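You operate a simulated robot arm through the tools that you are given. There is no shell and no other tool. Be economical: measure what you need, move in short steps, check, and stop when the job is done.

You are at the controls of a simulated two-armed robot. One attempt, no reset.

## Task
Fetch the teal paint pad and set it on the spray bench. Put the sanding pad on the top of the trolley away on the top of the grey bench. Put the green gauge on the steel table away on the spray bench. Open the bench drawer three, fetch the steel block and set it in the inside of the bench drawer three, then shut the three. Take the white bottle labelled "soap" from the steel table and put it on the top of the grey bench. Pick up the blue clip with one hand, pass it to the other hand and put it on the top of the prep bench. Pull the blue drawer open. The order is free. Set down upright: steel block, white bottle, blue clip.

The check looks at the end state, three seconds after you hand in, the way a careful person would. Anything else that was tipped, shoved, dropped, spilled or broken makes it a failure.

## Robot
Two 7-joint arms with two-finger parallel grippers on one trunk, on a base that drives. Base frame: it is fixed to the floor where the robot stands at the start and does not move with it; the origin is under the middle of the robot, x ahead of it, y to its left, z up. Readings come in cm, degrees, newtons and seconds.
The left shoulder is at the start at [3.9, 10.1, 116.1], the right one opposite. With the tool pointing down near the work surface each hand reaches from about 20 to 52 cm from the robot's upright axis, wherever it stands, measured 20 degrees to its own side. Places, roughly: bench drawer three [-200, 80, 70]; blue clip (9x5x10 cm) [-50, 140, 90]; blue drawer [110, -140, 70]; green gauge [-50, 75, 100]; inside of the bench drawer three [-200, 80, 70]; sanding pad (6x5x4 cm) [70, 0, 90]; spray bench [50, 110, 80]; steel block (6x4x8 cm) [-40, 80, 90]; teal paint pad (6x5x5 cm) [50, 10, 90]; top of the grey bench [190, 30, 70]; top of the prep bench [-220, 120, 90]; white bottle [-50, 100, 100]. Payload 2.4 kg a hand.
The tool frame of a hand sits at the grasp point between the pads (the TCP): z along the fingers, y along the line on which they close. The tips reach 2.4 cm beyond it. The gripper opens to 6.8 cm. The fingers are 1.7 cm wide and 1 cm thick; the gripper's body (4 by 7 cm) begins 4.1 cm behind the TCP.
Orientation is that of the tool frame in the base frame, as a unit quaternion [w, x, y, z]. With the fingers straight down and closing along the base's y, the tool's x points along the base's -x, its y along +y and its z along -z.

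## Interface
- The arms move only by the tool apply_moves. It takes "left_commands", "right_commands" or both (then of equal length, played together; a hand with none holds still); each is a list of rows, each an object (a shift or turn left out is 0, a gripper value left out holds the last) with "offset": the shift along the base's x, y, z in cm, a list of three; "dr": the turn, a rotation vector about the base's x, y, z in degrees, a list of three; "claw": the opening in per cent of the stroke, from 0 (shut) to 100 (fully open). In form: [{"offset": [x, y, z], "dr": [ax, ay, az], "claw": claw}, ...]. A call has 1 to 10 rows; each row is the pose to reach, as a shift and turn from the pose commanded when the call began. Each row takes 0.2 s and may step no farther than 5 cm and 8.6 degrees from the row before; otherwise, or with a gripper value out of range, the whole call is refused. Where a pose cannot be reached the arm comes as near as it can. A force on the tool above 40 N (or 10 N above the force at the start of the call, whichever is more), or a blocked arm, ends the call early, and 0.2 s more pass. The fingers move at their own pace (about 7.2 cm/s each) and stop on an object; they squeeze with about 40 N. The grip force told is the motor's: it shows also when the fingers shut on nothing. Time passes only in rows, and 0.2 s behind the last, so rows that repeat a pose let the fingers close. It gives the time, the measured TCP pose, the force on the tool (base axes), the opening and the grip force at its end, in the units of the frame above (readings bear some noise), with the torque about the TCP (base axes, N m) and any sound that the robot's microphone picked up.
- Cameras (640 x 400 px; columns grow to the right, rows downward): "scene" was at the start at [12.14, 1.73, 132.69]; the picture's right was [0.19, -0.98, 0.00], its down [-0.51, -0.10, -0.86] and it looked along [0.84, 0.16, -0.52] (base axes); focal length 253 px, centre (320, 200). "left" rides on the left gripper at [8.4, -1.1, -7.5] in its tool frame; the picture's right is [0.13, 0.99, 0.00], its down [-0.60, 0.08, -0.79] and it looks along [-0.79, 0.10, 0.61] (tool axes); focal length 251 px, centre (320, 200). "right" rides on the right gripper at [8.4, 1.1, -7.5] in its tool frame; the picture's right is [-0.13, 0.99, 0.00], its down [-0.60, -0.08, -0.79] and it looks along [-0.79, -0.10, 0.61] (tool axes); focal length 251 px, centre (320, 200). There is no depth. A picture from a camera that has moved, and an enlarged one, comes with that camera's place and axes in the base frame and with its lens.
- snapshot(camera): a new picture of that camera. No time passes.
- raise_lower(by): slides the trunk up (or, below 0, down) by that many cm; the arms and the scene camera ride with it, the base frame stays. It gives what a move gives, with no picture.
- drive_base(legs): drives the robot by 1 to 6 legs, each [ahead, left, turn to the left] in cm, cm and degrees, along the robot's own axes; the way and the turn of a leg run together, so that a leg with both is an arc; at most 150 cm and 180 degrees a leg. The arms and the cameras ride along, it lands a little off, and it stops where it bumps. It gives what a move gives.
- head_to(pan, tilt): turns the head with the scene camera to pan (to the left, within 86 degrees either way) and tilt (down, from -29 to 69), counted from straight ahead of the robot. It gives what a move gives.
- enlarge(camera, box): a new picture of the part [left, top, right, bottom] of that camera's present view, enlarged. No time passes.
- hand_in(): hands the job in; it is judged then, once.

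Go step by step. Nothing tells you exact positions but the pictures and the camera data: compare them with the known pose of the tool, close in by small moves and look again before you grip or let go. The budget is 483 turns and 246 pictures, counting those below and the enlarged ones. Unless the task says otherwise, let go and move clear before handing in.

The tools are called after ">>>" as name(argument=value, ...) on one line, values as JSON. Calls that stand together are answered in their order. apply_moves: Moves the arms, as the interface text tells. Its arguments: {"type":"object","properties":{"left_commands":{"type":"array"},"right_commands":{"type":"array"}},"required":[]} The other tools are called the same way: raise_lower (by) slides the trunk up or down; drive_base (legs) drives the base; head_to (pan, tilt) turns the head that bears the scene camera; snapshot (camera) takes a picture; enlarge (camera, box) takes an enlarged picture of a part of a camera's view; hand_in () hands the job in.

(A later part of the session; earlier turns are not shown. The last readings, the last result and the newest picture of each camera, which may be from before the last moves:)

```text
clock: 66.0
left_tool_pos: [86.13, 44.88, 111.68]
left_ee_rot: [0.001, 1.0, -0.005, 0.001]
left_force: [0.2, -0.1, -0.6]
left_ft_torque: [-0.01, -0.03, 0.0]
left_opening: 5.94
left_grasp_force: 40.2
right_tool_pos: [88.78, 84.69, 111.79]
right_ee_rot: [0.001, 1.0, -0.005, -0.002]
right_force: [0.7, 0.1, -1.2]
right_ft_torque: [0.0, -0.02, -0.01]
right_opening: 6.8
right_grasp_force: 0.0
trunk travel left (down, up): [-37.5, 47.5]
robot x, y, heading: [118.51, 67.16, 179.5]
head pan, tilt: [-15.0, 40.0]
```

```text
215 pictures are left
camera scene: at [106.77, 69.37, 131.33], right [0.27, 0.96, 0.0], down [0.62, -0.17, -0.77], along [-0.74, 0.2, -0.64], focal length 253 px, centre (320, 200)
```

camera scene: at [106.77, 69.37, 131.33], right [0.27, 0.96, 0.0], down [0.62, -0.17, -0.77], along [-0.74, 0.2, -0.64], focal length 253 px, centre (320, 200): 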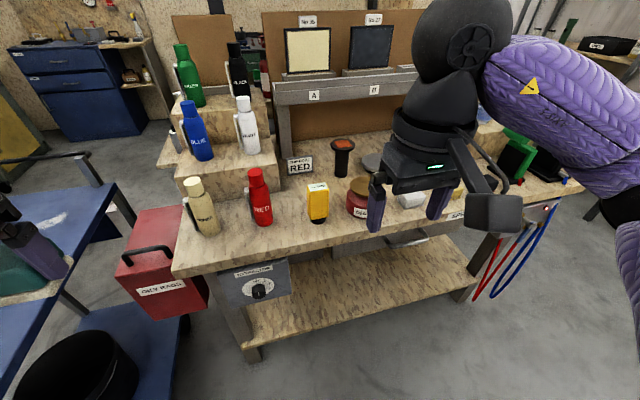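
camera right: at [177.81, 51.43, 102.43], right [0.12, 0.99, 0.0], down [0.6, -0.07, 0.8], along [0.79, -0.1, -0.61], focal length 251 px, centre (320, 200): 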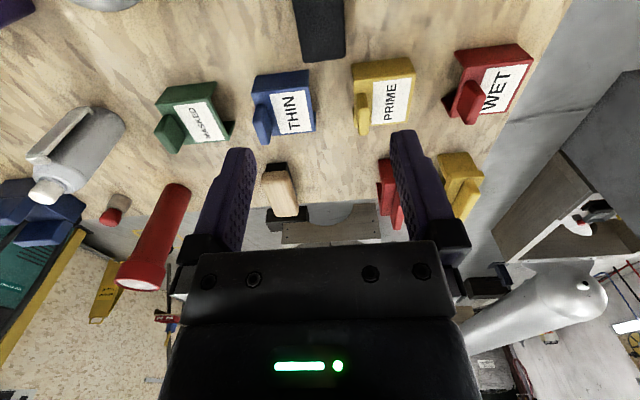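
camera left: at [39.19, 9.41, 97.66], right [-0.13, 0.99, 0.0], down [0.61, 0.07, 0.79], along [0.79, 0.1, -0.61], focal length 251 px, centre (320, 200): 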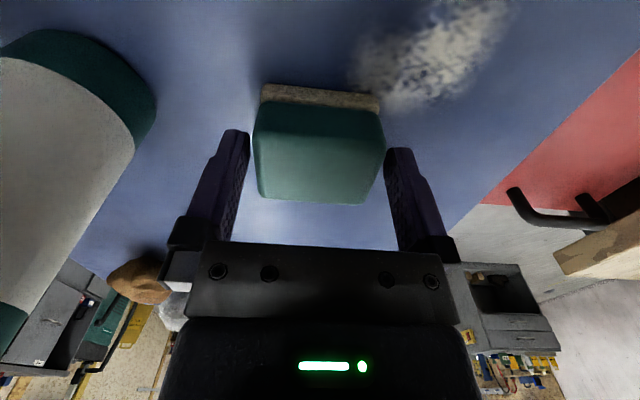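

There's a free strip at the bench front between the red bottle (y≈66) and yellow box (y≈82). I'll move so the left hand can place the teal pad at about (59.5, 74.5).

>>> drive_base(legs=[[0, -22, 0], [13, 0, 0]])

>>> head_to(pan=10, tilt=45)

>>> snapshot(camera="scene")

>>> snapshot(camera="left")

```text
clock: 68.5
left_tool_pos: [72.86, 67.17, 111.71]
left_ee_rot: [0.003, 1.0, -0.009, 0.001]
left_force: [-1.6, 0.4, -1.4]
left_ft_torque: [0.03, -0.04, -0.02]
left_opening: 5.93
left_grasp_force: 40.4
right_tool_pos: [75.84, 107.06, 111.68]
right_ee_rot: [0.001, 1.0, -0.008, -0.003]
right_force: [0.3, 0.0, 0.1]
right_ft_torque: [0.04, -0.02, 0.03]
right_opening: 6.8
right_grasp_force: 0.0
trunk travel left (down, up): [-37.5, 47.5]
robot x, y, heading: [105.92, 89.46, 179.1]
head pan, tilt: [-15.0, 40.0]
```

```text
clock: 69.4
left_tool_pos: [73.04, 67.28, 111.64]
left_ee_rot: [0.001, 1.0, -0.009, 0.0]
left_force: [0.1, 0.1, -1.0]
left_ft_torque: [0.02, 0.03, 0.03]
left_opening: 5.93
left_grasp_force: 39.6
right_tool_pos: [75.96, 107.04, 111.71]
right_ee_rot: [0.0, 1.0, -0.008, -0.002]
right_force: [-0.1, -0.5, 0.4]
right_ft_torque: [-0.02, -0.03, 0.0]
right_opening: 6.8
right_grasp_force: 0.0
trunk travel left (down, up): [-37.5, 47.5]
robot x, y, heading: [105.45, 88.86, 179.1]
head pan, tilt: [10.0, 45.0]
```

```text
214 pictures are left
camera scene: at [93.93, 87.99, 130.6], right [-0.16, 0.99, 0.0], down [0.7, 0.11, -0.71], along [-0.7, -0.11, -0.71], focal length 253 px, centre (320, 200)
```

scene: 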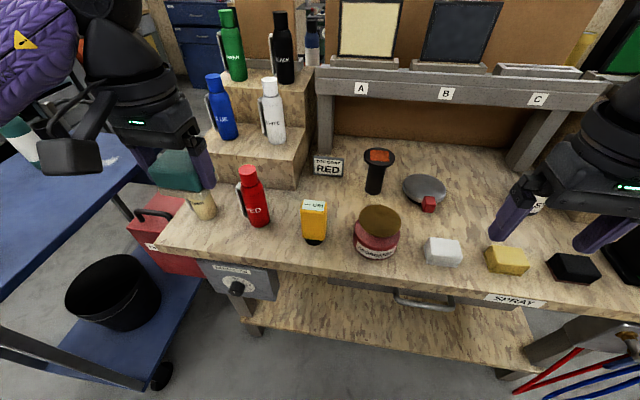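

```text
213 pictures are left
camera left: at [81.49, 68.19, 119.37], right [0.11, -0.99, 0.0], down [-0.61, -0.07, 0.79], along [-0.79, -0.09, -0.61], focal length 251 px, centre (320, 200)
```

left: 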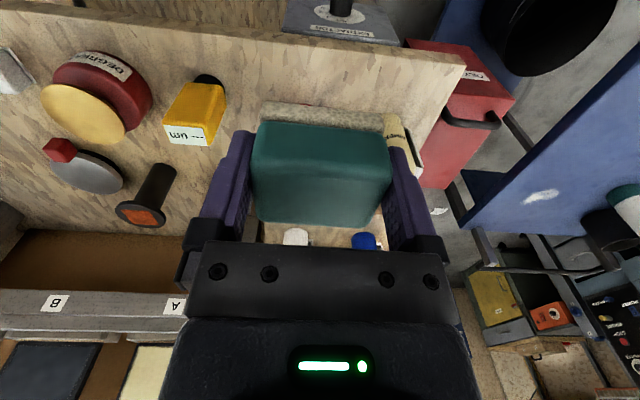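

Behind the yellow box, in front of the RED sign, there's a clear area around (45, 86). I'll close in with the base for that.

>>> drive_base(legs=[[0, -9, 0], [11.5, 0, 0.8]])

>>> snapshot(camera="scene")

```text
clock: 71.4
left_tool_pos: [61.91, 75.79, 111.6]
left_ee_rot: [0.002, 1.0, 0.0, 0.001]
left_force: [-0.4, 0.2, -0.4]
left_ft_torque: [0.0, 0.01, -0.02]
left_opening: 5.94
left_grasp_force: 40.1
right_tool_pos: [64.17, 115.73, 111.71]
right_ee_rot: [0.001, 1.0, 0.0, -0.004]
right_force: [-0.2, 0.2, -1.0]
right_ft_torque: [0.0, -0.03, 0.01]
right_opening: 6.81
right_grasp_force: 0.0
trunk travel left (down, up): [-37.5, 47.5]
robot x, y, heading: [94.5, 97.89, -179.8]
head pan, tilt: [10.0, 45.0]
```

```text
212 pictures are left
camera scene: at [82.5, 96.93, 130.59], right [-0.17, 0.98, 0.0], down [0.7, 0.12, -0.71], along [-0.7, -0.12, -0.71], focal length 253 px, centre (320, 200)
```

scene: 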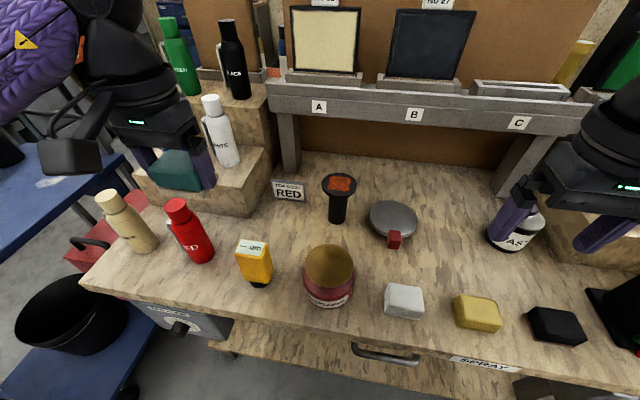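

Bench top is nearer z≈84. The clear spot is (48, 85); moving the left hand above it.

>>> apply_moves(left_commands=[{"offset": [-3.5, 2.5, 0]}, {"offset": [-7, 5, 0]}, {"offset": [-10.5, 7, -1]}, {"offset": [-14, 9.2, -2]}, {"offset": [-14, 9.2, -7]}, {"offset": [-14, 9.2, -12]}])

>>> snapshot(camera="left")

>>> snapshot(camera="scene")

```text
clock: 72.8
left_tool_pos: [47.81, 85.16, 99.81]
left_ee_rot: [0.001, 1.0, -0.001, 0.0]
left_force: [0.6, -0.7, -0.2]
left_ft_torque: [0.0, 0.01, 0.03]
left_opening: 5.93
left_grasp_force: 39.9
right_tool_pos: [64.22, 115.71, 111.61]
right_ee_rot: [0.001, 1.0, 0.0, -0.003]
right_force: [0.3, -0.4, 1.2]
right_ft_torque: [0.02, -0.01, -0.05]
right_opening: 6.82
right_grasp_force: 0.1
trunk travel left (down, up): [-37.5, 47.5]
robot x, y, heading: [94.63, 98.2, -180.0]
head pan, tilt: [10.0, 45.0]
```

```text
211 pictures are left
camera left: at [56.33, 86.19, 107.42], right [0.13, -0.99, 0.0], down [-0.61, -0.08, 0.79], along [-0.79, -0.1, -0.61], focal length 251 px, centre (320, 200)
```

left: 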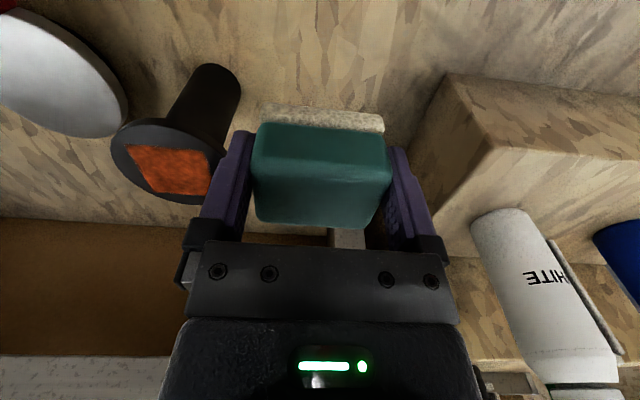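

```text
210 pictures are left
camera scene: at [82.55, 96.92, 130.6], right [-0.17, 0.98, 0.0], down [0.7, 0.12, -0.71], along [-0.7, -0.12, -0.71], focal length 253 px, centre (320, 200)
```

scene: 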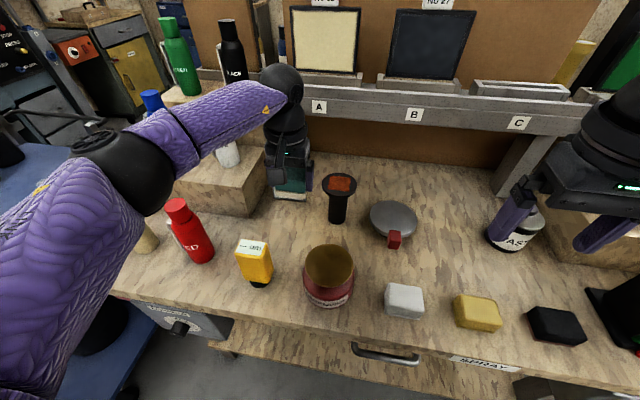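

>>> apply_moves(left_commands=[{"offset": [0.5, -1.2, -2]}, {"offset": [0.5, -1.2, -6]}, {"offset": [0.5, -1.2, -9]}, {"offset": [0.5, -1.2, -10]}])

>>> snapshot(camera="left")

```text
clock: 73.8
left_tool_pos: [48.41, 83.95, 89.72]
left_ee_rot: [0.002, 1.0, 0.0, 0.002]
left_force: [0.3, 0.8, -0.6]
left_ft_torque: [0.01, 0.01, 0.02]
left_opening: 5.93
left_grasp_force: 40.5
right_tool_pos: [64.27, 115.69, 111.74]
right_ee_rot: [0.001, 1.0, -0.001, -0.002]
right_force: [0.7, -0.1, -0.6]
right_ft_torque: [-0.03, 0.01, 0.02]
right_opening: 6.8
right_grasp_force: 0.1
trunk travel left (down, up): [-37.5, 47.5]
robot x, y, heading: [94.23, 98.16, -179.9]
head pan, tilt: [10.0, 45.0]
```

```text
209 pictures are left
camera left: at [56.99, 84.91, 97.4], right [0.13, -0.99, 0.0], down [-0.61, -0.08, 0.79], along [-0.79, -0.1, -0.61], focal length 251 px, centre (320, 200)
```

left: 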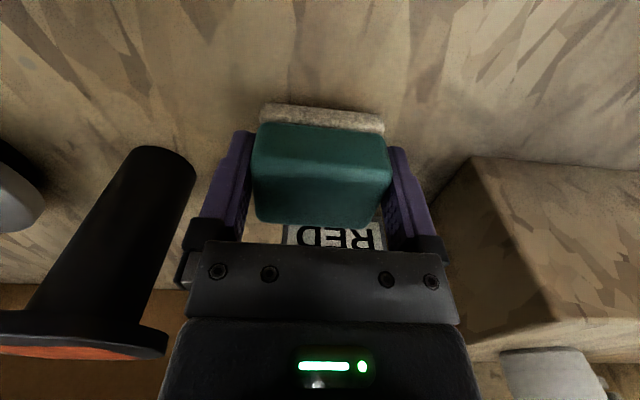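

>>> apply_moves(left_commands=[{"offset": [0, 0, -0.5]}, {"offset": [0, 0, -0.9]}, {"offset": [0, 0, -1.3]}, {"offset": [0, 0, -1.7]}, {"offset": [0, 0, -2.1]}, {"offset": [0, 0, -2.5]}, {"offset": [0, 0, -2.9]}, {"offset": [0, 0, -3.3]}])

```text
clock: 75.0
left_tool_pos: [48.51, 83.86, 88.11]
left_ee_rot: [0.002, 1.0, 0.001, -0.003]
left_force: [4.2, -1.0, 20.7]
left_ft_torque: [-0.01, -0.25, -0.02]
left_opening: 5.95
left_grasp_force: 39.8
right_tool_pos: [64.34, 115.7, 111.74]
right_ee_rot: [0.001, 1.0, 0.001, -0.003]
right_force: [0.0, -0.3, 0.2]
right_ft_torque: [0.01, 0.01, 0.02]
right_opening: 6.8
right_grasp_force: 0.0
trunk travel left (down, up): [-37.5, 47.5]
robot x, y, heading: [94.06, 98.13, -179.8]
head pan, tilt: [10.0, 45.0]
stopped in row 6 (left hand): the force on the tool passed its limit at 43 N (the readings are from after the stop); the commanded pose is now the measured one
```

Contact at 88.1; release and rise.

>>> apply_moves(left_commands=[{"offset": [0, 0, 0.1]}, {"offset": [0, 0, 0.1], "claw": 100}, {"offset": [0, 0, 0.1], "claw": 100}, {"offset": [0, 0, 4]}, {"offset": [0, 0, 8]}, {"offset": [0, 0, 12.5]}, {"offset": [0, 0, 17]}, {"offset": [0, 0, 21]}])

>>> snapshot(camera="left")

```text
clock: 76.8
left_tool_pos: [48.16, 83.9, 108.98]
left_ee_rot: [0.001, 1.0, -0.001, -0.001]
left_force: [-0.8, 0.2, -0.2]
left_ft_torque: [0.01, 0.02, 0.0]
left_opening: 6.81
left_grasp_force: 0.1
right_tool_pos: [64.2, 115.75, 111.68]
right_ee_rot: [0.001, 1.0, 0.0, -0.004]
right_force: [0.2, 0.7, -0.2]
right_ft_torque: [-0.02, 0.02, 0.0]
right_opening: 6.83
right_grasp_force: 0.1
trunk travel left (down, up): [-37.5, 47.5]
robot x, y, heading: [94.56, 98.34, -179.9]
head pan, tilt: [10.0, 45.0]
```

```text
208 pictures are left
camera left: at [56.67, 85.1, 116.74], right [0.13, -0.99, 0.0], down [-0.6, -0.08, 0.79], along [-0.79, -0.1, -0.61], focal length 251 px, centre (320, 200)
```

left: 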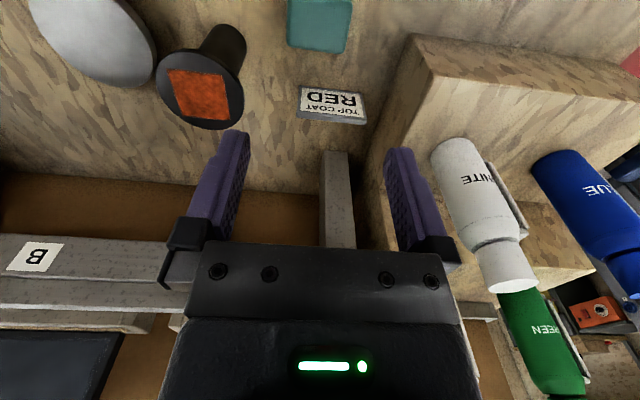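

The teal pad is placed. I'll retract the left arm and drive around the trolley to the steel table.

>>> apply_moves(left_commands=[{"offset": [3.5, -2, 2]}, {"offset": [7, -4, 3]}, {"offset": [11, -6, 3]}, {"offset": [14, -7, 3]}])

>>> drive_base(legs=[[-30, 0, 0], [0, 145, 0], [150, 0, 0], [20, 0, 0], [0, 0, -90]])

>>> head_to(pan=0, tilt=35)

>>> snapshot(camera="scene")

```text
clock: 77.8
left_tool_pos: [62.33, 76.89, 111.95]
left_ee_rot: [0.0, 1.0, 0.0, -0.002]
left_force: [-0.8, -0.2, 0.2]
left_ft_torque: [-0.01, 0.02, -0.01]
left_opening: 6.82
left_grasp_force: 0.1
right_tool_pos: [64.28, 115.62, 111.61]
right_ee_rot: [0.001, 1.0, 0.0, -0.002]
right_force: [-1.1, 0.4, -0.5]
right_ft_torque: [0.0, -0.04, 0.02]
right_opening: 6.79
right_grasp_force: 0.0
trunk travel left (down, up): [-37.5, 47.5]
robot x, y, heading: [94.48, 98.37, -179.9]
head pan, tilt: [10.0, 45.0]
```

```text
clock: 98.6
left_tool_pos: [-65.42, -14.07, 112.01]
left_ee_rot: [0.001, -0.705, 0.709, 0.001]
left_force: [0.2, 0.3, -0.5]
left_ft_torque: [-0.02, -0.02, 0.01]
left_opening: 6.8
left_grasp_force: 0.0
right_tool_pos: [-26.66, -16.1, 111.72]
right_ee_rot: [0.001, -0.705, 0.709, 0.002]
right_force: [0.0, 0.0, 0.0]
right_ft_torque: [0.01, 0.0, 0.02]
right_opening: 6.84
right_grasp_force: 0.0
trunk travel left (down, up): [-37.5, 47.5]
robot x, y, heading: [-44.27, -46.2, 90.1]
head pan, tilt: [10.0, 45.0]
```

```text
clock: 99.3
left_tool_pos: [-65.4, -13.99, 112.14]
left_ee_rot: [0.001, -0.705, 0.709, 0.001]
left_force: [-0.4, 0.5, -0.3]
left_ft_torque: [0.03, 0.02, -0.03]
left_opening: 6.79
left_grasp_force: 0.0
right_tool_pos: [-26.75, -15.97, 111.79]
right_ee_rot: [0.001, -0.706, 0.709, 0.003]
right_force: [-0.3, 0.1, 0.0]
right_ft_torque: [-0.03, -0.01, 0.01]
right_opening: 6.81
right_grasp_force: 0.0
trunk travel left (down, up): [-37.5, 47.5]
robot x, y, heading: [-44.3, -46.0, 89.8]
head pan, tilt: [0.0, 35.0]
```

```text
207 pictures are left
camera scene: at [-44.41, -33.71, 132.08], right [1.0, 0.0, 0.0], down [0.0, -0.57, -0.82], along [0.0, 0.82, -0.57], focal length 253 px, centre (320, 200)
```

scene: 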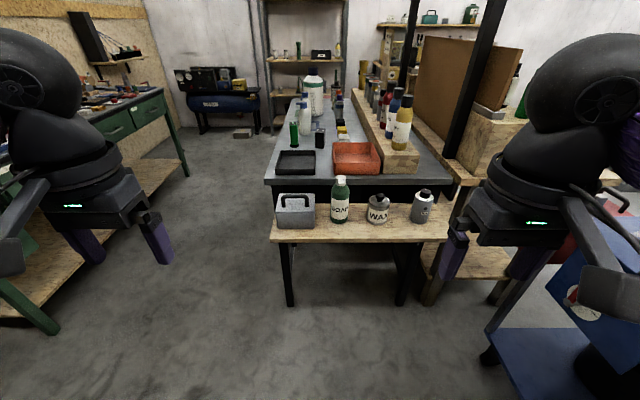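

The steel table runs along y with its left edge at x≈-64 and an open aisle on that side. I'll drive to the aisle and face the table.

>>> drive_base(legs=[[0, 64, 0], [127, 0, 0], [0, 0, -90]])

>>> head_to(pan=0, tilt=30)

>>> snapshot(camera="scene")

```text
clock: 112.7
left_tool_pos: [-72.51, 100.34, 111.99]
left_ee_rot: [0.002, 0.026, 1.0, 0.0]
left_force: [-0.4, 0.0, 0.3]
left_ft_torque: [0.01, -0.01, -0.03]
left_opening: 6.83
left_grasp_force: 0.1
right_tool_pos: [-76.39, 61.67, 111.75]
right_ee_rot: [0.003, 0.026, 1.0, 0.0]
right_force: [0.8, -0.9, 0.3]
right_ft_torque: [0.0, 0.0, 0.0]
right_opening: 6.8
right_grasp_force: 0.0
trunk travel left (down, up): [-37.5, 47.5]
robot x, y, heading: [-105.52, 80.46, -2.9]
head pan, tilt: [0.0, 35.0]
```

```text
clock: 113.3
left_tool_pos: [-72.56, 100.28, 111.95]
left_ee_rot: [0.002, 0.024, 1.0, 0.001]
left_force: [1.1, -0.4, 0.3]
left_ft_torque: [0.01, 0.04, 0.0]
left_opening: 6.81
left_grasp_force: 0.1
right_tool_pos: [-76.36, 61.68, 111.69]
right_ee_rot: [0.003, 0.026, 1.0, 0.001]
right_force: [0.1, -0.5, -0.6]
right_ft_torque: [-0.03, -0.01, 0.05]
right_opening: 6.82
right_grasp_force: 0.1
trunk travel left (down, up): [-37.5, 47.5]
robot x, y, heading: [-106.07, 80.39, -2.8]
head pan, tilt: [0.0, 30.0]
```

```text
206 pictures are left
camera scene: at [-93.27, 80.0, 132.86], right [-0.05, -1.0, 0.0], down [-0.5, 0.02, -0.87], along [0.86, -0.04, -0.5], focal length 253 px, centre (320, 200)
```

scene: 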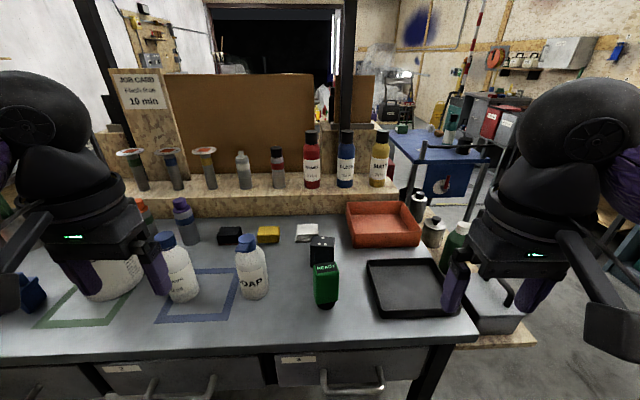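

>>> enlarge(camera="scene", box=[140, 180, 460, 380])

>>> head_to(pan=45, tilt=35)

>>> snapshot(camera="scene")

```text
2.00 times, centred on (300, 280) of scene
camera zoom: at [-93.27, 80.0, 132.86], right [-0.05, -1.0, 0.0], down [-0.5, 0.02, -0.87], along [0.86, -0.04, -0.5], focal length 506 px, centre (360, 40)
```

zoom: 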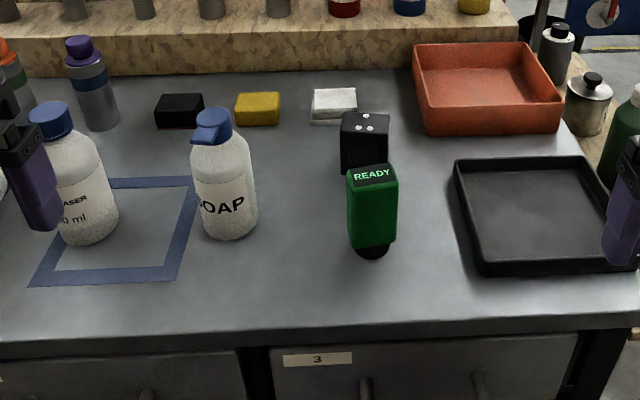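

```text
clock: 114.5
left_tool_pos: [-72.51, 100.35, 111.97]
left_ee_rot: [0.002, 0.025, 1.0, 0.0]
left_force: [0.2, -0.2, -1.3]
left_ft_torque: [0.01, 0.02, -0.04]
left_opening: 6.8
left_grasp_force: 0.1
right_tool_pos: [-76.42, 61.63, 111.74]
right_ee_rot: [0.002, 0.025, 1.0, 0.0]
right_force: [-0.6, -0.9, -0.7]
right_ft_torque: [0.01, -0.01, 0.02]
right_opening: 6.8
right_grasp_force: 0.1
trunk travel left (down, up): [-37.5, 47.5]
robot x, y, heading: [-105.4, 80.38, -2.8]
head pan, tilt: [45.0, 35.0]
```

```text
204 pictures are left
camera scene: at [-95.78, 86.36, 132.08], right [0.67, -0.74, 0.0], down [-0.43, -0.38, -0.82], along [0.61, 0.55, -0.57], focal length 253 px, centre (320, 200)
```

scene: 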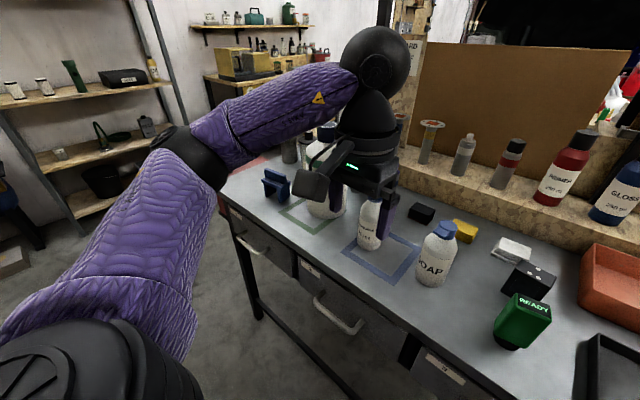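

Found: green gauge "READY" near (-58, 77), SOAP bottle near (-56, 92), dark steel block behind the gauge near (-47, 77), blue clip farther left. I'll take the gauge (right) and soap (left) first, since the gauge blocks the steel block. Moving in a bit.

>>> drive_base(legs=[[5, 4, 2.8]])

>>> head_to(pan=0, tilt=45)

>>> snapshot(camera="scene")

>>> snapshot(camera="right")

>>> snapshot(camera="left")

```text
clock: 115.5
left_tool_pos: [-68.48, 105.77, 111.95]
left_ee_rot: [0.001, 0.001, 1.0, 0.0]
left_force: [-0.7, 0.8, -0.3]
left_ft_torque: [0.0, 0.0, 0.0]
left_opening: 6.81
left_grasp_force: 0.1
right_tool_pos: [-70.21, 67.08, 111.78]
right_ee_rot: [0.003, 0.002, 1.0, -0.001]
right_force: [-0.3, 0.8, 0.0]
right_ft_torque: [-0.01, -0.03, -0.01]
right_opening: 6.8
right_grasp_force: 0.2
trunk travel left (down, up): [-37.5, 47.5]
robot x, y, heading: [-100.21, 84.33, -0.1]
head pan, tilt: [45.0, 35.0]
```

```text
clock: 116.6
left_tool_pos: [-68.38, 105.69, 111.99]
left_ee_rot: [0.001, 0.002, 1.0, 0.0]
left_force: [0.1, 1.3, -0.5]
left_ft_torque: [-0.02, 0.0, 0.0]
left_opening: 6.8
left_grasp_force: 0.0
right_tool_pos: [-70.47, 66.89, 111.74]
right_ee_rot: [0.003, 0.002, 1.0, 0.001]
right_force: [-0.3, -0.1, -0.8]
right_ft_torque: [-0.02, 0.0, -0.02]
right_opening: 6.79
right_grasp_force: 0.0
trunk travel left (down, up): [-37.5, 47.5]
robot x, y, heading: [-100.35, 84.54, -0.1]
head pan, tilt: [0.0, 45.0]
```

```text
203 pictures are left
camera scene: at [-89.05, 84.41, 130.6], right [0.0, -1.0, 0.0], down [-0.71, 0.0, -0.71], along [0.71, 0.0, -0.71], focal length 253 px, centre (320, 200)
```

scene: 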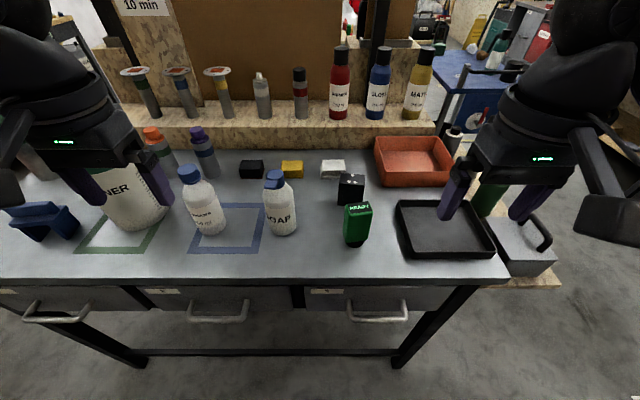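

```text
202 pictures are left
camera right: at [-78.65, 68.16, 119.24], right [0.13, 0.99, 0.0], down [0.6, -0.08, 0.8], along [0.79, -0.1, -0.6], focal length 251 px, centre (320, 200)
```

right: 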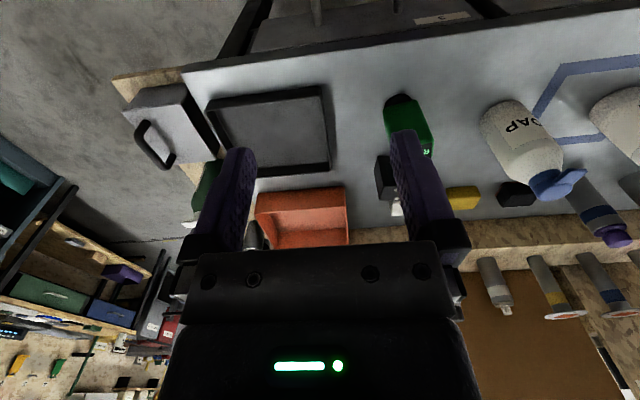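

```text
201 pictures are left
camera left: at [-76.75, 104.58, 119.64], right [-0.13, 0.99, 0.0], down [0.6, 0.08, 0.79], along [0.79, 0.1, -0.61], focal length 251 px, centre (320, 200)
```

left: 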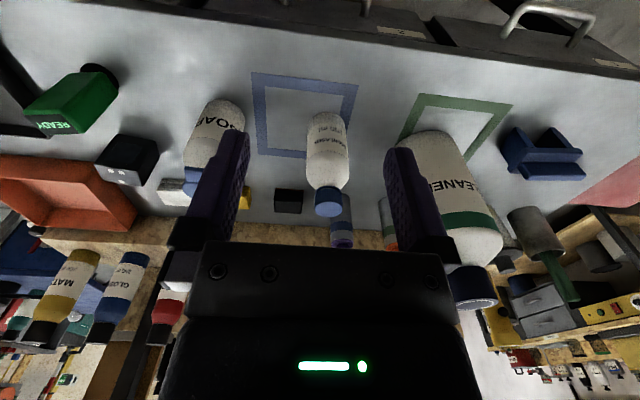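

Gauge base is at (-57.8, 77.1), table z≈86, gauge top z≈96.5. Moving the right hand above it.

>>> apply_moves(right_commands=[{"offset": [3.5, 3, 0]}, {"offset": [7, 6, 0]}, {"offset": [10, 9, -2]}, {"offset": [11, 10, -5]}, {"offset": [11, 10, -8]}])

>>> snapshot(camera="right")

```text
clock: 117.8
left_tool_pos: [-68.34, 105.7, 112.01]
left_ee_rot: [0.002, 0.002, 1.0, 0.001]
left_force: [0.1, 0.9, -0.2]
left_ft_torque: [-0.02, 0.0, 0.02]
left_opening: 6.82
left_grasp_force: 0.1
right_tool_pos: [-59.33, 76.84, 103.83]
right_ee_rot: [0.002, 0.001, 1.0, 0.0]
right_force: [-0.3, 0.1, 0.3]
right_ft_torque: [0.02, 0.03, 0.01]
right_opening: 6.79
right_grasp_force: 0.1
trunk travel left (down, up): [-37.5, 47.5]
robot x, y, heading: [-100.46, 84.5, -0.2]
head pan, tilt: [0.0, 45.0]
```

```text
200 pictures are left
camera right: at [-67.61, 78.11, 111.26], right [0.13, 0.99, 0.0], down [0.6, -0.08, 0.8], along [0.79, -0.1, -0.6], focal length 251 px, centre (320, 200)
```

right: 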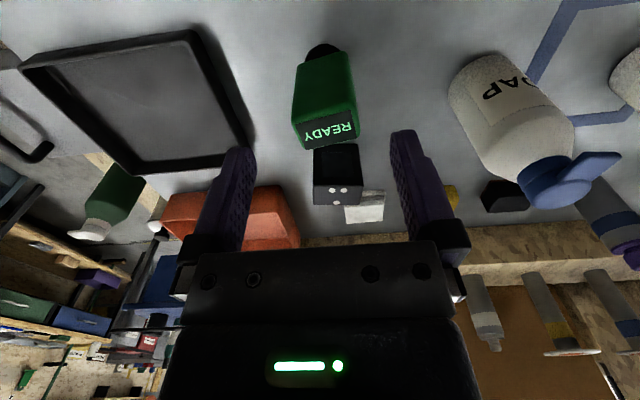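

The gauge is yawed about 9°, top centre near (-56.2, 77.2). I'll match it and descend.

>>> apply_moves(right_commands=[{"offset": [1.5, 0.2, 0], "dr": [0, 0, 4.5]}, {"offset": [3, 0.4, -2], "dr": [0, 0, 9]}, {"offset": [3, 0.4, -5.5], "dr": [0, 0, 9]}])

>>> snapshot(camera="right")

```text
clock: 118.6
left_tool_pos: [-68.49, 105.62, 112.0]
left_ee_rot: [0.002, 0.002, 1.0, -0.001]
left_force: [0.2, 1.0, 0.7]
left_ft_torque: [-0.03, 0.04, -0.03]
left_opening: 6.78
left_grasp_force: 0.0
right_tool_pos: [-56.3, 77.4, 98.25]
right_ee_rot: [0.002, -0.077, 0.997, 0.001]
right_force: [0.0, 0.2, 0.3]
right_ft_torque: [0.02, 0.01, -0.01]
right_opening: 6.8
right_grasp_force: 0.1
trunk travel left (down, up): [-37.5, 47.5]
robot x, y, heading: [-100.56, 84.57, 0.0]
head pan, tilt: [0.0, 45.0]
```

```text
199 pictures are left
camera right: at [-64.63, 77.39, 105.76], right [-0.03, 1.0, 0.0], down [0.6, 0.01, 0.8], along [0.8, 0.02, -0.6], focal length 251 px, centre (320, 200)
```

right: 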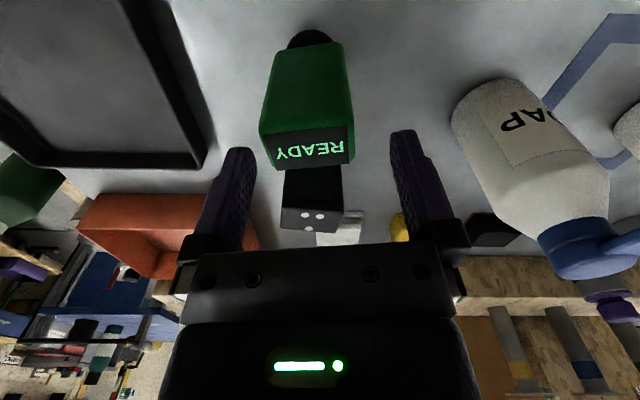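

>>> apply_moves(right_commands=[{"offset": [0, -0.3, -2]}, {"offset": [-0.1, -0.3, -4]}, {"offset": [-0.2, -0.3, -6]}])

>>> snapshot(camera="right")

```text
clock: 119.4
left_tool_pos: [-68.45, 105.64, 111.98]
left_ee_rot: [0.002, 0.002, 1.0, 0.0]
left_force: [0.4, -0.3, 0.4]
left_ft_torque: [0.01, 0.0, -0.02]
left_opening: 6.82
left_grasp_force: 0.0
right_tool_pos: [-56.5, 76.89, 92.2]
right_ee_rot: [0.002, -0.078, 0.997, 0.001]
right_force: [0.7, 0.4, 0.9]
right_ft_torque: [0.03, -0.02, -0.02]
right_opening: 6.82
right_grasp_force: 0.1
trunk travel left (down, up): [-37.5, 47.5]
robot x, y, heading: [-101.03, 83.94, -0.1]
head pan, tilt: [0.0, 45.0]
```

```text
198 pictures are left
camera right: at [-64.89, 76.98, 99.68], right [-0.02, 1.0, 0.0], down [0.6, 0.01, 0.8], along [0.8, 0.02, -0.6], focal length 251 px, centre (320, 200)
```

right: 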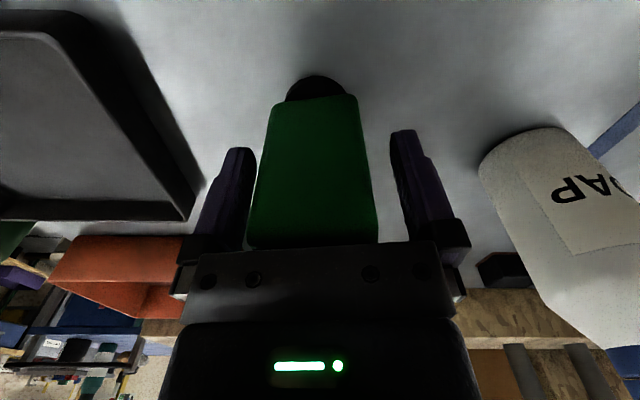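

>>> apply_moves(right_commands=[{"offset": [0, -0.2, 0.3]}, {"offset": [0, -0.2, 0.3], "claw": 0}, {"offset": [0, -0.2, 0.3], "claw": 0}, {"offset": [0, -0.2, 0.3], "claw": 0}])

>>> apply_moves(right_commands=[{"offset": [0, 0, 2]}])

>>> snapshot(camera="right")

```text
clock: 120.4
left_tool_pos: [-68.38, 105.63, 111.98]
left_ee_rot: [0.001, 0.0, 1.0, 0.0]
left_force: [0.7, -0.1, 0.4]
left_ft_torque: [0.0, -0.03, -0.02]
left_opening: 6.8
left_grasp_force: 0.1
right_tool_pos: [-56.57, 76.82, 92.55]
right_ee_rot: [0.002, -0.077, 0.997, 0.001]
right_force: [-0.1, -0.3, 0.0]
right_ft_torque: [0.0, 0.03, -0.02]
right_opening: 4.96
right_grasp_force: 39.9
trunk travel left (down, up): [-37.5, 47.5]
robot x, y, heading: [-100.4, 84.4, 0.1]
head pan, tilt: [0.0, 45.0]
```

```text
clock: 120.8
left_tool_pos: [-68.44, 105.66, 112.03]
left_ee_rot: [0.001, 0.003, 1.0, 0.0]
left_force: [0.0, 0.9, 0.1]
left_ft_torque: [0.02, -0.03, -0.02]
left_opening: 6.76
left_grasp_force: 0.0
right_tool_pos: [-56.56, 76.73, 94.65]
right_ee_rot: [0.003, -0.077, 0.997, 0.0]
right_force: [-0.8, 0.8, -0.9]
right_ft_torque: [-0.01, 0.03, 0.01]
right_opening: 4.98
right_grasp_force: 39.7
trunk travel left (down, up): [-37.5, 47.5]
robot x, y, heading: [-100.55, 84.42, 0.1]
head pan, tilt: [0.0, 45.0]
```

```text
197 pictures are left
camera right: at [-64.88, 76.69, 102.01], right [-0.02, 1.0, 0.0], down [0.6, 0.01, 0.8], along [0.8, 0.02, -0.6], focal length 251 px, centre (320, 200)
```

right: 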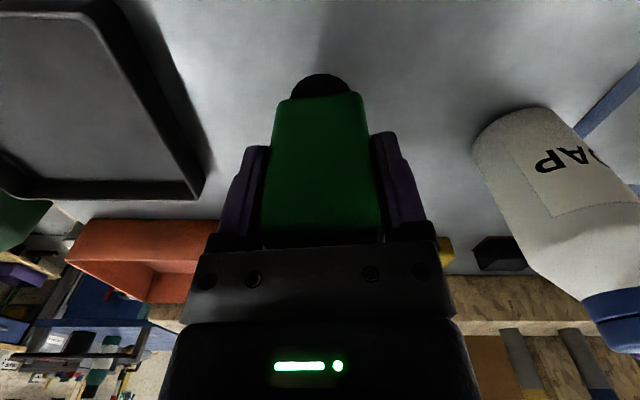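

The gauge is held. Lift and retract.

>>> apply_moves(right_commands=[{"offset": [0, 0, 4.5]}, {"offset": [0, 0, 9]}, {"offset": [0, -1, 13.5]}, {"offset": [0, -2, 18]}, {"offset": [-4, -4, 19]}, {"offset": [-8, -6, 19]}, {"offset": [-12, -9, 19]}, {"offset": [-12, -12, 19]}])

>>> snapshot(camera="scene")

>>> enlarge(camera="scene", box=[160, 150, 400, 300])

```text
clock: 122.6
left_tool_pos: [-68.52, 105.59, 112.1]
left_ee_rot: [0.002, 0.001, 1.0, 0.001]
left_force: [0.5, -0.1, -0.3]
left_ft_torque: [0.01, 0.01, 0.01]
left_opening: 6.82
left_grasp_force: 0.1
right_tool_pos: [-68.85, 64.74, 113.73]
right_ee_rot: [0.002, -0.077, 0.997, 0.001]
right_force: [0.4, 0.2, -1.7]
right_ft_torque: [0.02, 0.03, 0.04]
right_opening: 4.98
right_grasp_force: 39.7
trunk travel left (down, up): [-37.5, 47.5]
robot x, y, heading: [-100.66, 84.3, 0.1]
head pan, tilt: [0.0, 45.0]
```

```text
196 pictures are left
camera scene: at [-89.05, 84.37, 130.6], right [0.0, -1.0, 0.0], down [-0.71, 0.0, -0.71], along [0.71, 0.0, -0.71], focal length 253 px, centre (320, 200)
```

scene: 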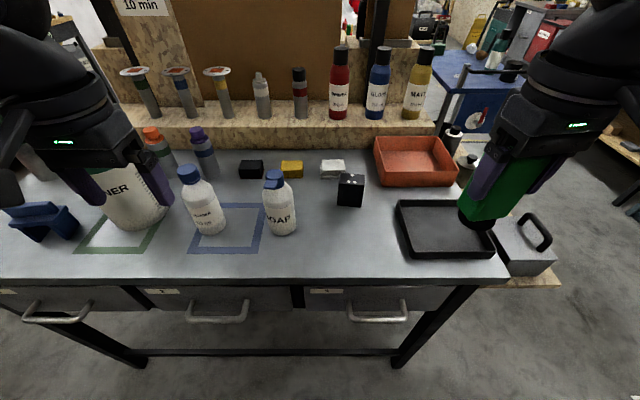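

```text
2.67 times, centred on (280, 225) of scene
camera zoom: at [-89.05, 84.37, 130.6], right [0.0, -1.0, 0.0], down [-0.71, 0.0, -0.71], along [0.71, 0.0, -0.71], focal length 675 px, centre (427, 133)
```

zoom: 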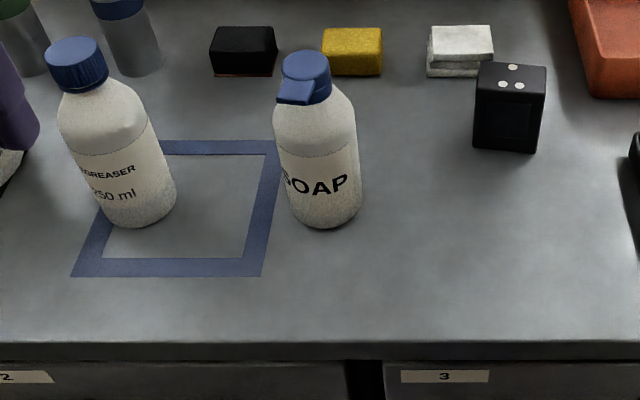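

The soap bottle is at about (-53.8, 92.6), cap around z 98–102. I'll bring the left hand near to see the cap and spout.

>>> apply_moves(left_commands=[{"offset": [0, -4, 1]}, {"offset": [1, -8, 1]}, {"offset": [3, -12, 1]}])

>>> snapshot(camera="left")

>>> enlarge(camera="left", box=[220, 50, 420, 175])

```text
clock: 123.4
left_tool_pos: [-65.53, 93.54, 112.96]
left_ee_rot: [0.001, 0.001, 1.0, 0.001]
left_force: [0.2, -0.7, 0.9]
left_ft_torque: [-0.01, -0.01, -0.01]
left_opening: 6.82
left_grasp_force: 0.1
right_tool_pos: [-68.69, 64.89, 113.67]
right_ee_rot: [0.003, -0.076, 0.997, 0.001]
right_force: [-0.1, 1.0, -1.9]
right_ft_torque: [-0.02, 0.03, -0.01]
right_opening: 4.99
right_grasp_force: 40.1
trunk travel left (down, up): [-37.5, 47.5]
robot x, y, heading: [-100.74, 84.49, 0.3]
head pan, tilt: [0.0, 45.0]
```

```text
194 pictures are left
camera left: at [-73.78, 92.36, 120.59], right [-0.13, 0.99, 0.0], down [0.6, 0.08, 0.79], along [0.79, 0.1, -0.61], focal length 251 px, centre (320, 200)
```

left: 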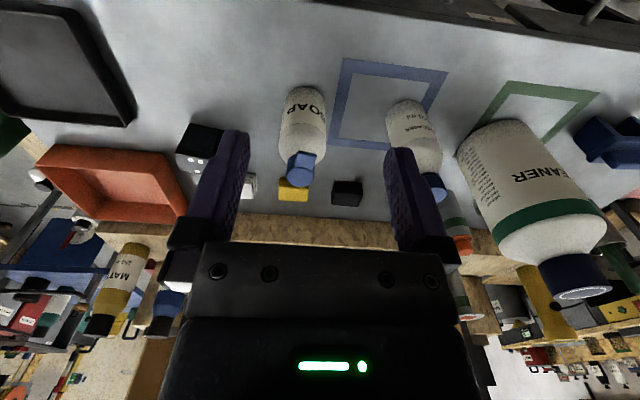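

```text
3.20 times, centred on (320, 112) of left
camera zoom: at [-73.78, 92.36, 120.59], right [-0.13, 0.99, 0.0], down [0.6, 0.08, 0.79], along [0.79, 0.1, -0.61], focal length 805 px, centre (320, 480)
```

zoom: 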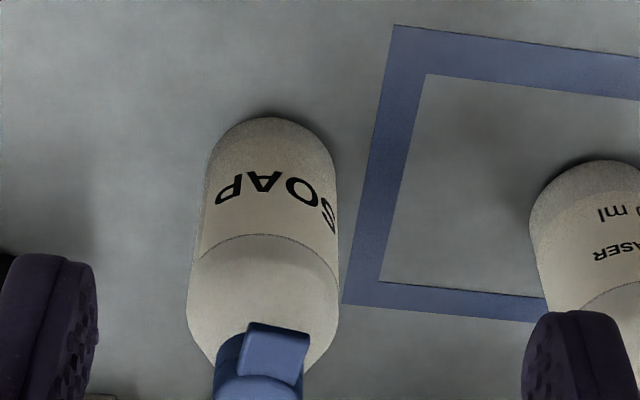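

The spout points almost straight at me (-x), so closing along y works with about -10° yaw. Moving over the cap at (-53.9, 92.6).

>>> apply_moves(left_commands=[{"offset": [4, -0.4, 0], "dr": [0, 0, -5]}, {"offset": [8, -0.9, 0], "dr": [0, 0, -10]}, {"offset": [11, -0.9, -3], "dr": [0, 0, -10]}, {"offset": [11, -0.9, -7], "dr": [0, 0, -10]}])

>>> snapshot(camera="left")

```text
clock: 124.4
left_tool_pos: [-54.32, 92.84, 105.99]
left_ee_rot: [0.002, 0.089, 0.996, 0.001]
left_force: [0.3, -0.7, 0.3]
left_ft_torque: [-0.02, 0.01, -0.02]
left_opening: 6.82
left_grasp_force: 0.0
right_tool_pos: [-68.71, 64.65, 113.78]
right_ee_rot: [0.003, -0.077, 0.997, 0.001]
right_force: [-0.7, -0.1, -2.4]
right_ft_torque: [0.02, 0.02, 0.0]
right_opening: 4.95
right_grasp_force: 40.0
trunk travel left (down, up): [-37.5, 47.5]
robot x, y, heading: [-100.45, 84.29, 0.0]
head pan, tilt: [0.0, 45.0]
```

```text
192 pictures are left
camera left: at [-62.77, 93.16, 113.53], right [0.05, 1.0, 0.0], down [0.61, -0.03, 0.79], along [0.79, -0.04, -0.61], focal length 251 px, centre (320, 200)
```

left: 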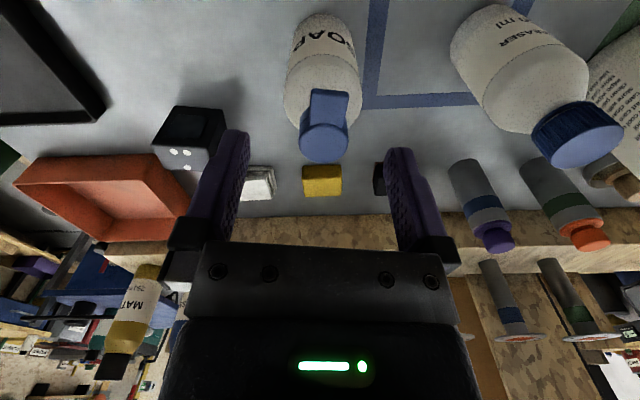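

>>> apply_moves(left_commands=[{"offset": [0.9, 0.05, -2]}, {"offset": [0.9, 0.05, -4]}, {"offset": [0.9, 0.05, -5.5]}])

>>> snapshot(camera="left")

>>> snapshot(camera="scene")

```text
clock: 125.2
left_tool_pos: [-53.55, 92.98, 100.59]
left_ee_rot: [0.001, 0.089, 0.996, 0.0]
left_force: [0.0, -0.2, 0.1]
left_ft_torque: [-0.03, 0.02, 0.01]
left_opening: 6.83
left_grasp_force: 0.0
right_tool_pos: [-68.74, 64.75, 113.69]
right_ee_rot: [0.001, -0.076, 0.997, 0.0]
right_force: [-0.3, 0.3, -1.3]
right_ft_torque: [0.01, 0.02, 0.0]
right_opening: 4.97
right_grasp_force: 40.3
trunk travel left (down, up): [-37.5, 47.5]
robot x, y, heading: [-100.29, 84.66, -0.1]
head pan, tilt: [0.0, 45.0]
```

```text
191 pictures are left
camera left: at [-61.82, 93.29, 108.15], right [0.05, 1.0, 0.0], down [0.61, -0.03, 0.8], along [0.79, -0.04, -0.61], focal length 251 px, centre (320, 200)
```

left: 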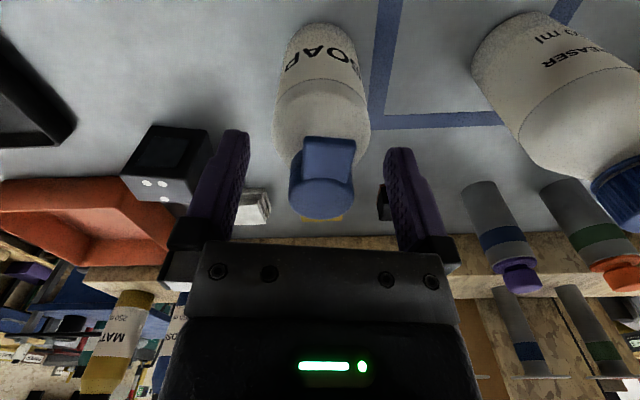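

```text
190 pictures are left
camera scene: at [-89.03, 84.39, 130.6], right [0.0, -1.0, 0.0], down [-0.71, 0.0, -0.71], along [0.71, 0.0, -0.71], focal length 253 px, centre (320, 200)
```

scene: 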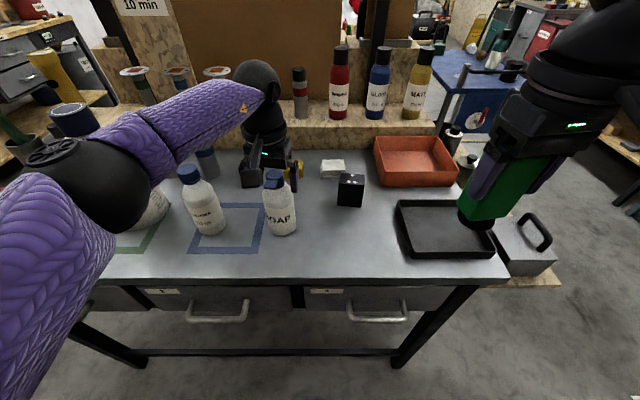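

Triangulating, the cap is at (-51.7, 93.0), top z≈100. Adjusting forward, then lowering.

>>> apply_moves(left_commands=[{"offset": [1.9, 0, 0]}, {"offset": [1.9, 0, -1.2]}, {"offset": [1.9, 0, -2.4]}])

>>> snapshot(camera="left")

```text
clock: 126.0
left_tool_pos: [-51.59, 92.97, 97.94]
left_ee_rot: [0.002, 0.09, 0.996, 0.0]
left_force: [0.1, 0.4, 0.0]
left_ft_torque: [-0.01, -0.01, 0.0]
left_opening: 6.82
left_grasp_force: 0.1
right_tool_pos: [-68.74, 64.74, 113.68]
right_ee_rot: [0.003, -0.077, 0.997, 0.001]
right_force: [0.3, 0.7, -2.4]
right_ft_torque: [-0.01, -0.03, 0.0]
right_opening: 5.0
right_grasp_force: 40.3
trunk travel left (down, up): [-37.5, 47.5]
robot x, y, heading: [-100.71, 84.53, 0.3]
head pan, tilt: [0.0, 45.0]
```

```text
189 pictures are left
camera left: at [-59.94, 93.34, 105.66], right [0.05, 1.0, 0.0], down [0.61, -0.03, 0.8], along [0.79, -0.04, -0.61], focal length 251 px, centre (320, 200)
```

left: 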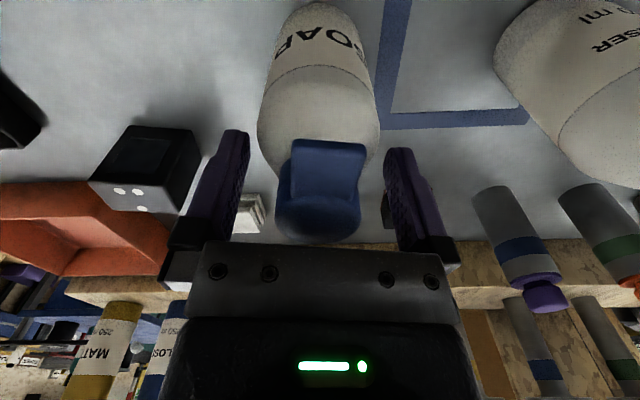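

>>> apply_moves(left_commands=[{"offset": [0, 0, -0.3]}, {"offset": [0, 0, -0.3], "claw": 0}, {"offset": [0, 0, -0.3], "claw": 0}, {"offset": [0, 0, -0.3], "claw": 0}, {"offset": [0, 0, -0.3], "claw": 0}])

>>> apply_moves(left_commands=[{"offset": [0, 0, 2]}])

>>> snapshot(camera="left")

>>> snapshot(camera="scene")

```text
clock: 127.2
left_tool_pos: [-51.63, 92.81, 97.83]
left_ee_rot: [0.002, 0.087, 0.996, -0.001]
left_force: [1.8, -0.3, 2.1]
left_ft_torque: [0.17, -0.12, 0.0]
left_opening: 6.11
left_grasp_force: 40.1
right_tool_pos: [-68.7, 64.74, 113.66]
right_ee_rot: [0.003, -0.076, 0.997, 0.001]
right_force: [0.2, 0.5, -0.8]
right_ft_torque: [-0.05, 0.01, 0.0]
right_opening: 4.96
right_grasp_force: 39.9
trunk travel left (down, up): [-37.5, 47.5]
robot x, y, heading: [-101.0, 84.43, -0.1]
head pan, tilt: [0.0, 45.0]
```

```text
clock: 127.6
left_tool_pos: [-51.67, 92.96, 99.78]
left_ee_rot: [0.001, 0.089, 0.996, 0.0]
left_force: [-1.3, -0.6, -3.6]
left_ft_torque: [0.02, -0.01, -0.02]
left_opening: 6.1
left_grasp_force: 40.3
right_tool_pos: [-68.71, 64.81, 113.69]
right_ee_rot: [0.003, -0.076, 0.997, 0.002]
right_force: [0.3, -0.3, -2.0]
right_ft_torque: [0.0, 0.0, 0.03]
right_opening: 4.97
right_grasp_force: 40.0
trunk travel left (down, up): [-37.5, 47.5]
robot x, y, heading: [-100.67, 84.43, -0.2]
head pan, tilt: [0.0, 45.0]
```

```text
188 pictures are left
camera left: at [-60.01, 93.29, 107.37], right [0.05, 1.0, 0.0], down [0.61, -0.03, 0.79], along [0.79, -0.04, -0.61], focal length 251 px, centre (320, 200)
```

left: 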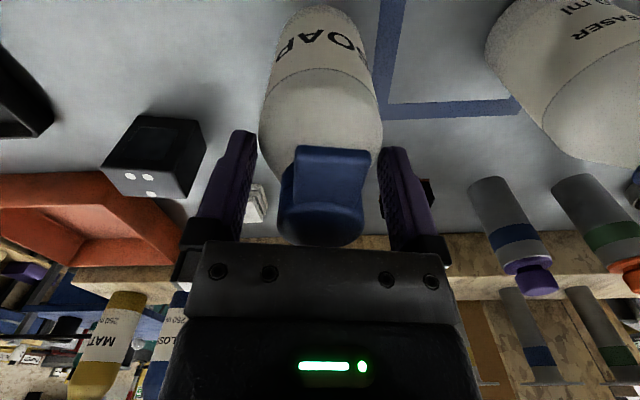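

```text
187 pictures are left
camera scene: at [-89.02, 84.39, 130.59], right [0.0, -1.0, 0.0], down [-0.71, 0.0, -0.71], along [0.71, 0.0, -0.71], focal length 253 px, centre (320, 200)
```

scene: 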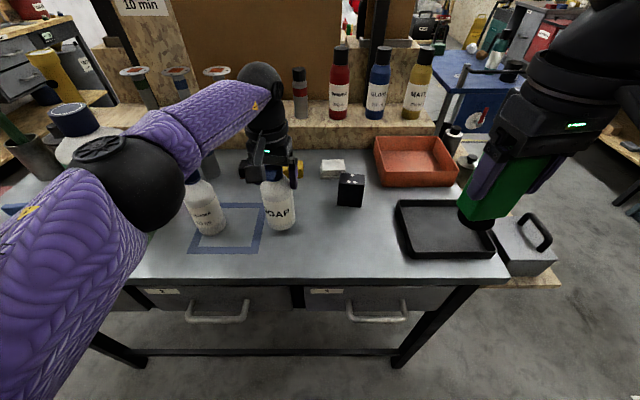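

The soap bottle is held (opening 6.1 cm, weight felt). Lifting and drawing straight back.

>>> apply_moves(left_commands=[{"offset": [0, 0, 4]}, {"offset": [0, 0, 8]}, {"offset": [-1, 0, 12]}, {"offset": [-4, 0, 15]}, {"offset": [-8, 0, 16]}, {"offset": [-12, 1, 16]}, {"offset": [-16, 3, 16]}, {"offset": [-18, 6, 16]}])

>>> snapshot(camera="scene")

```text
clock: 129.4
left_tool_pos: [-69.77, 98.99, 115.85]
left_ee_rot: [0.002, 0.088, 0.996, 0.0]
left_force: [-0.3, -0.6, -4.3]
left_ft_torque: [0.01, -0.04, 0.01]
left_opening: 6.1
left_grasp_force: 40.1
right_tool_pos: [-68.84, 64.85, 113.65]
right_ee_rot: [0.003, -0.078, 0.997, 0.001]
right_force: [0.6, 0.1, -1.3]
right_ft_torque: [0.01, 0.03, 0.0]
right_opening: 4.98
right_grasp_force: 40.3
trunk travel left (down, up): [-37.5, 47.5]
robot x, y, heading: [-100.44, 84.16, -0.2]
head pan, tilt: [0.0, 45.0]
```

```text
186 pictures are left
camera scene: at [-89.05, 84.45, 130.6], right [0.0, -1.0, 0.0], down [-0.71, 0.0, -0.71], along [0.71, 0.0, -0.71], focal length 253 px, centre (320, 200)
```

scene: 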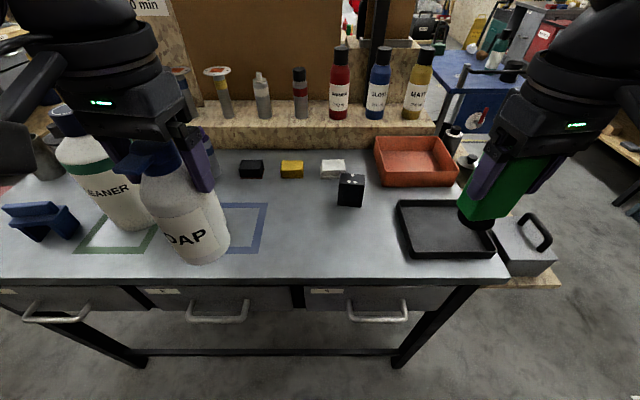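

Both are in hand. Driving round to the grey bench; the bottle will go at about (186, 62), in the free band between the rows.

>>> drive_base(legs=[[-10, 0, 0], [0, -131, 0], [150, 0, 0], [85, 0, 0], [0, 95, 0]])

>>> snapshot(camera="scene")

```text
clock: 152.2
left_tool_pos: [156.74, 56.64, 115.79]
left_ee_rot: [0.002, 0.096, 0.995, 0.0]
left_force: [0.1, 0.0, -3.4]
left_ft_torque: [-0.03, 0.0, -0.01]
left_opening: 6.1
left_grasp_force: 40.1
right_tool_pos: [157.08, 22.35, 113.7]
right_ee_rot: [0.003, -0.069, 0.998, 0.001]
right_force: [-0.7, 0.6, -1.9]
right_ft_torque: [0.01, 0.01, 0.01]
right_opening: 4.96
right_grasp_force: 40.1
trunk travel left (down, up): [-37.5, 47.5]
robot x, y, heading: [125.66, 42.51, -1.1]
head pan, tilt: [0.0, 45.0]
```

```text
185 pictures are left
camera scene: at [137.07, 42.43, 130.6], right [-0.02, -1.0, 0.0], down [-0.71, 0.01, -0.71], along [0.71, -0.01, -0.71], focal length 253 px, centre (320, 200)
```

scene: 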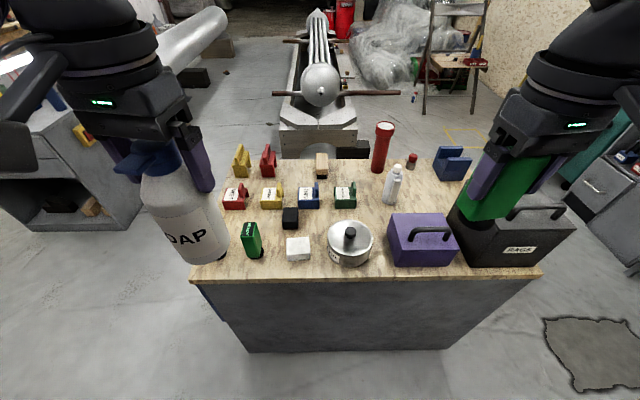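

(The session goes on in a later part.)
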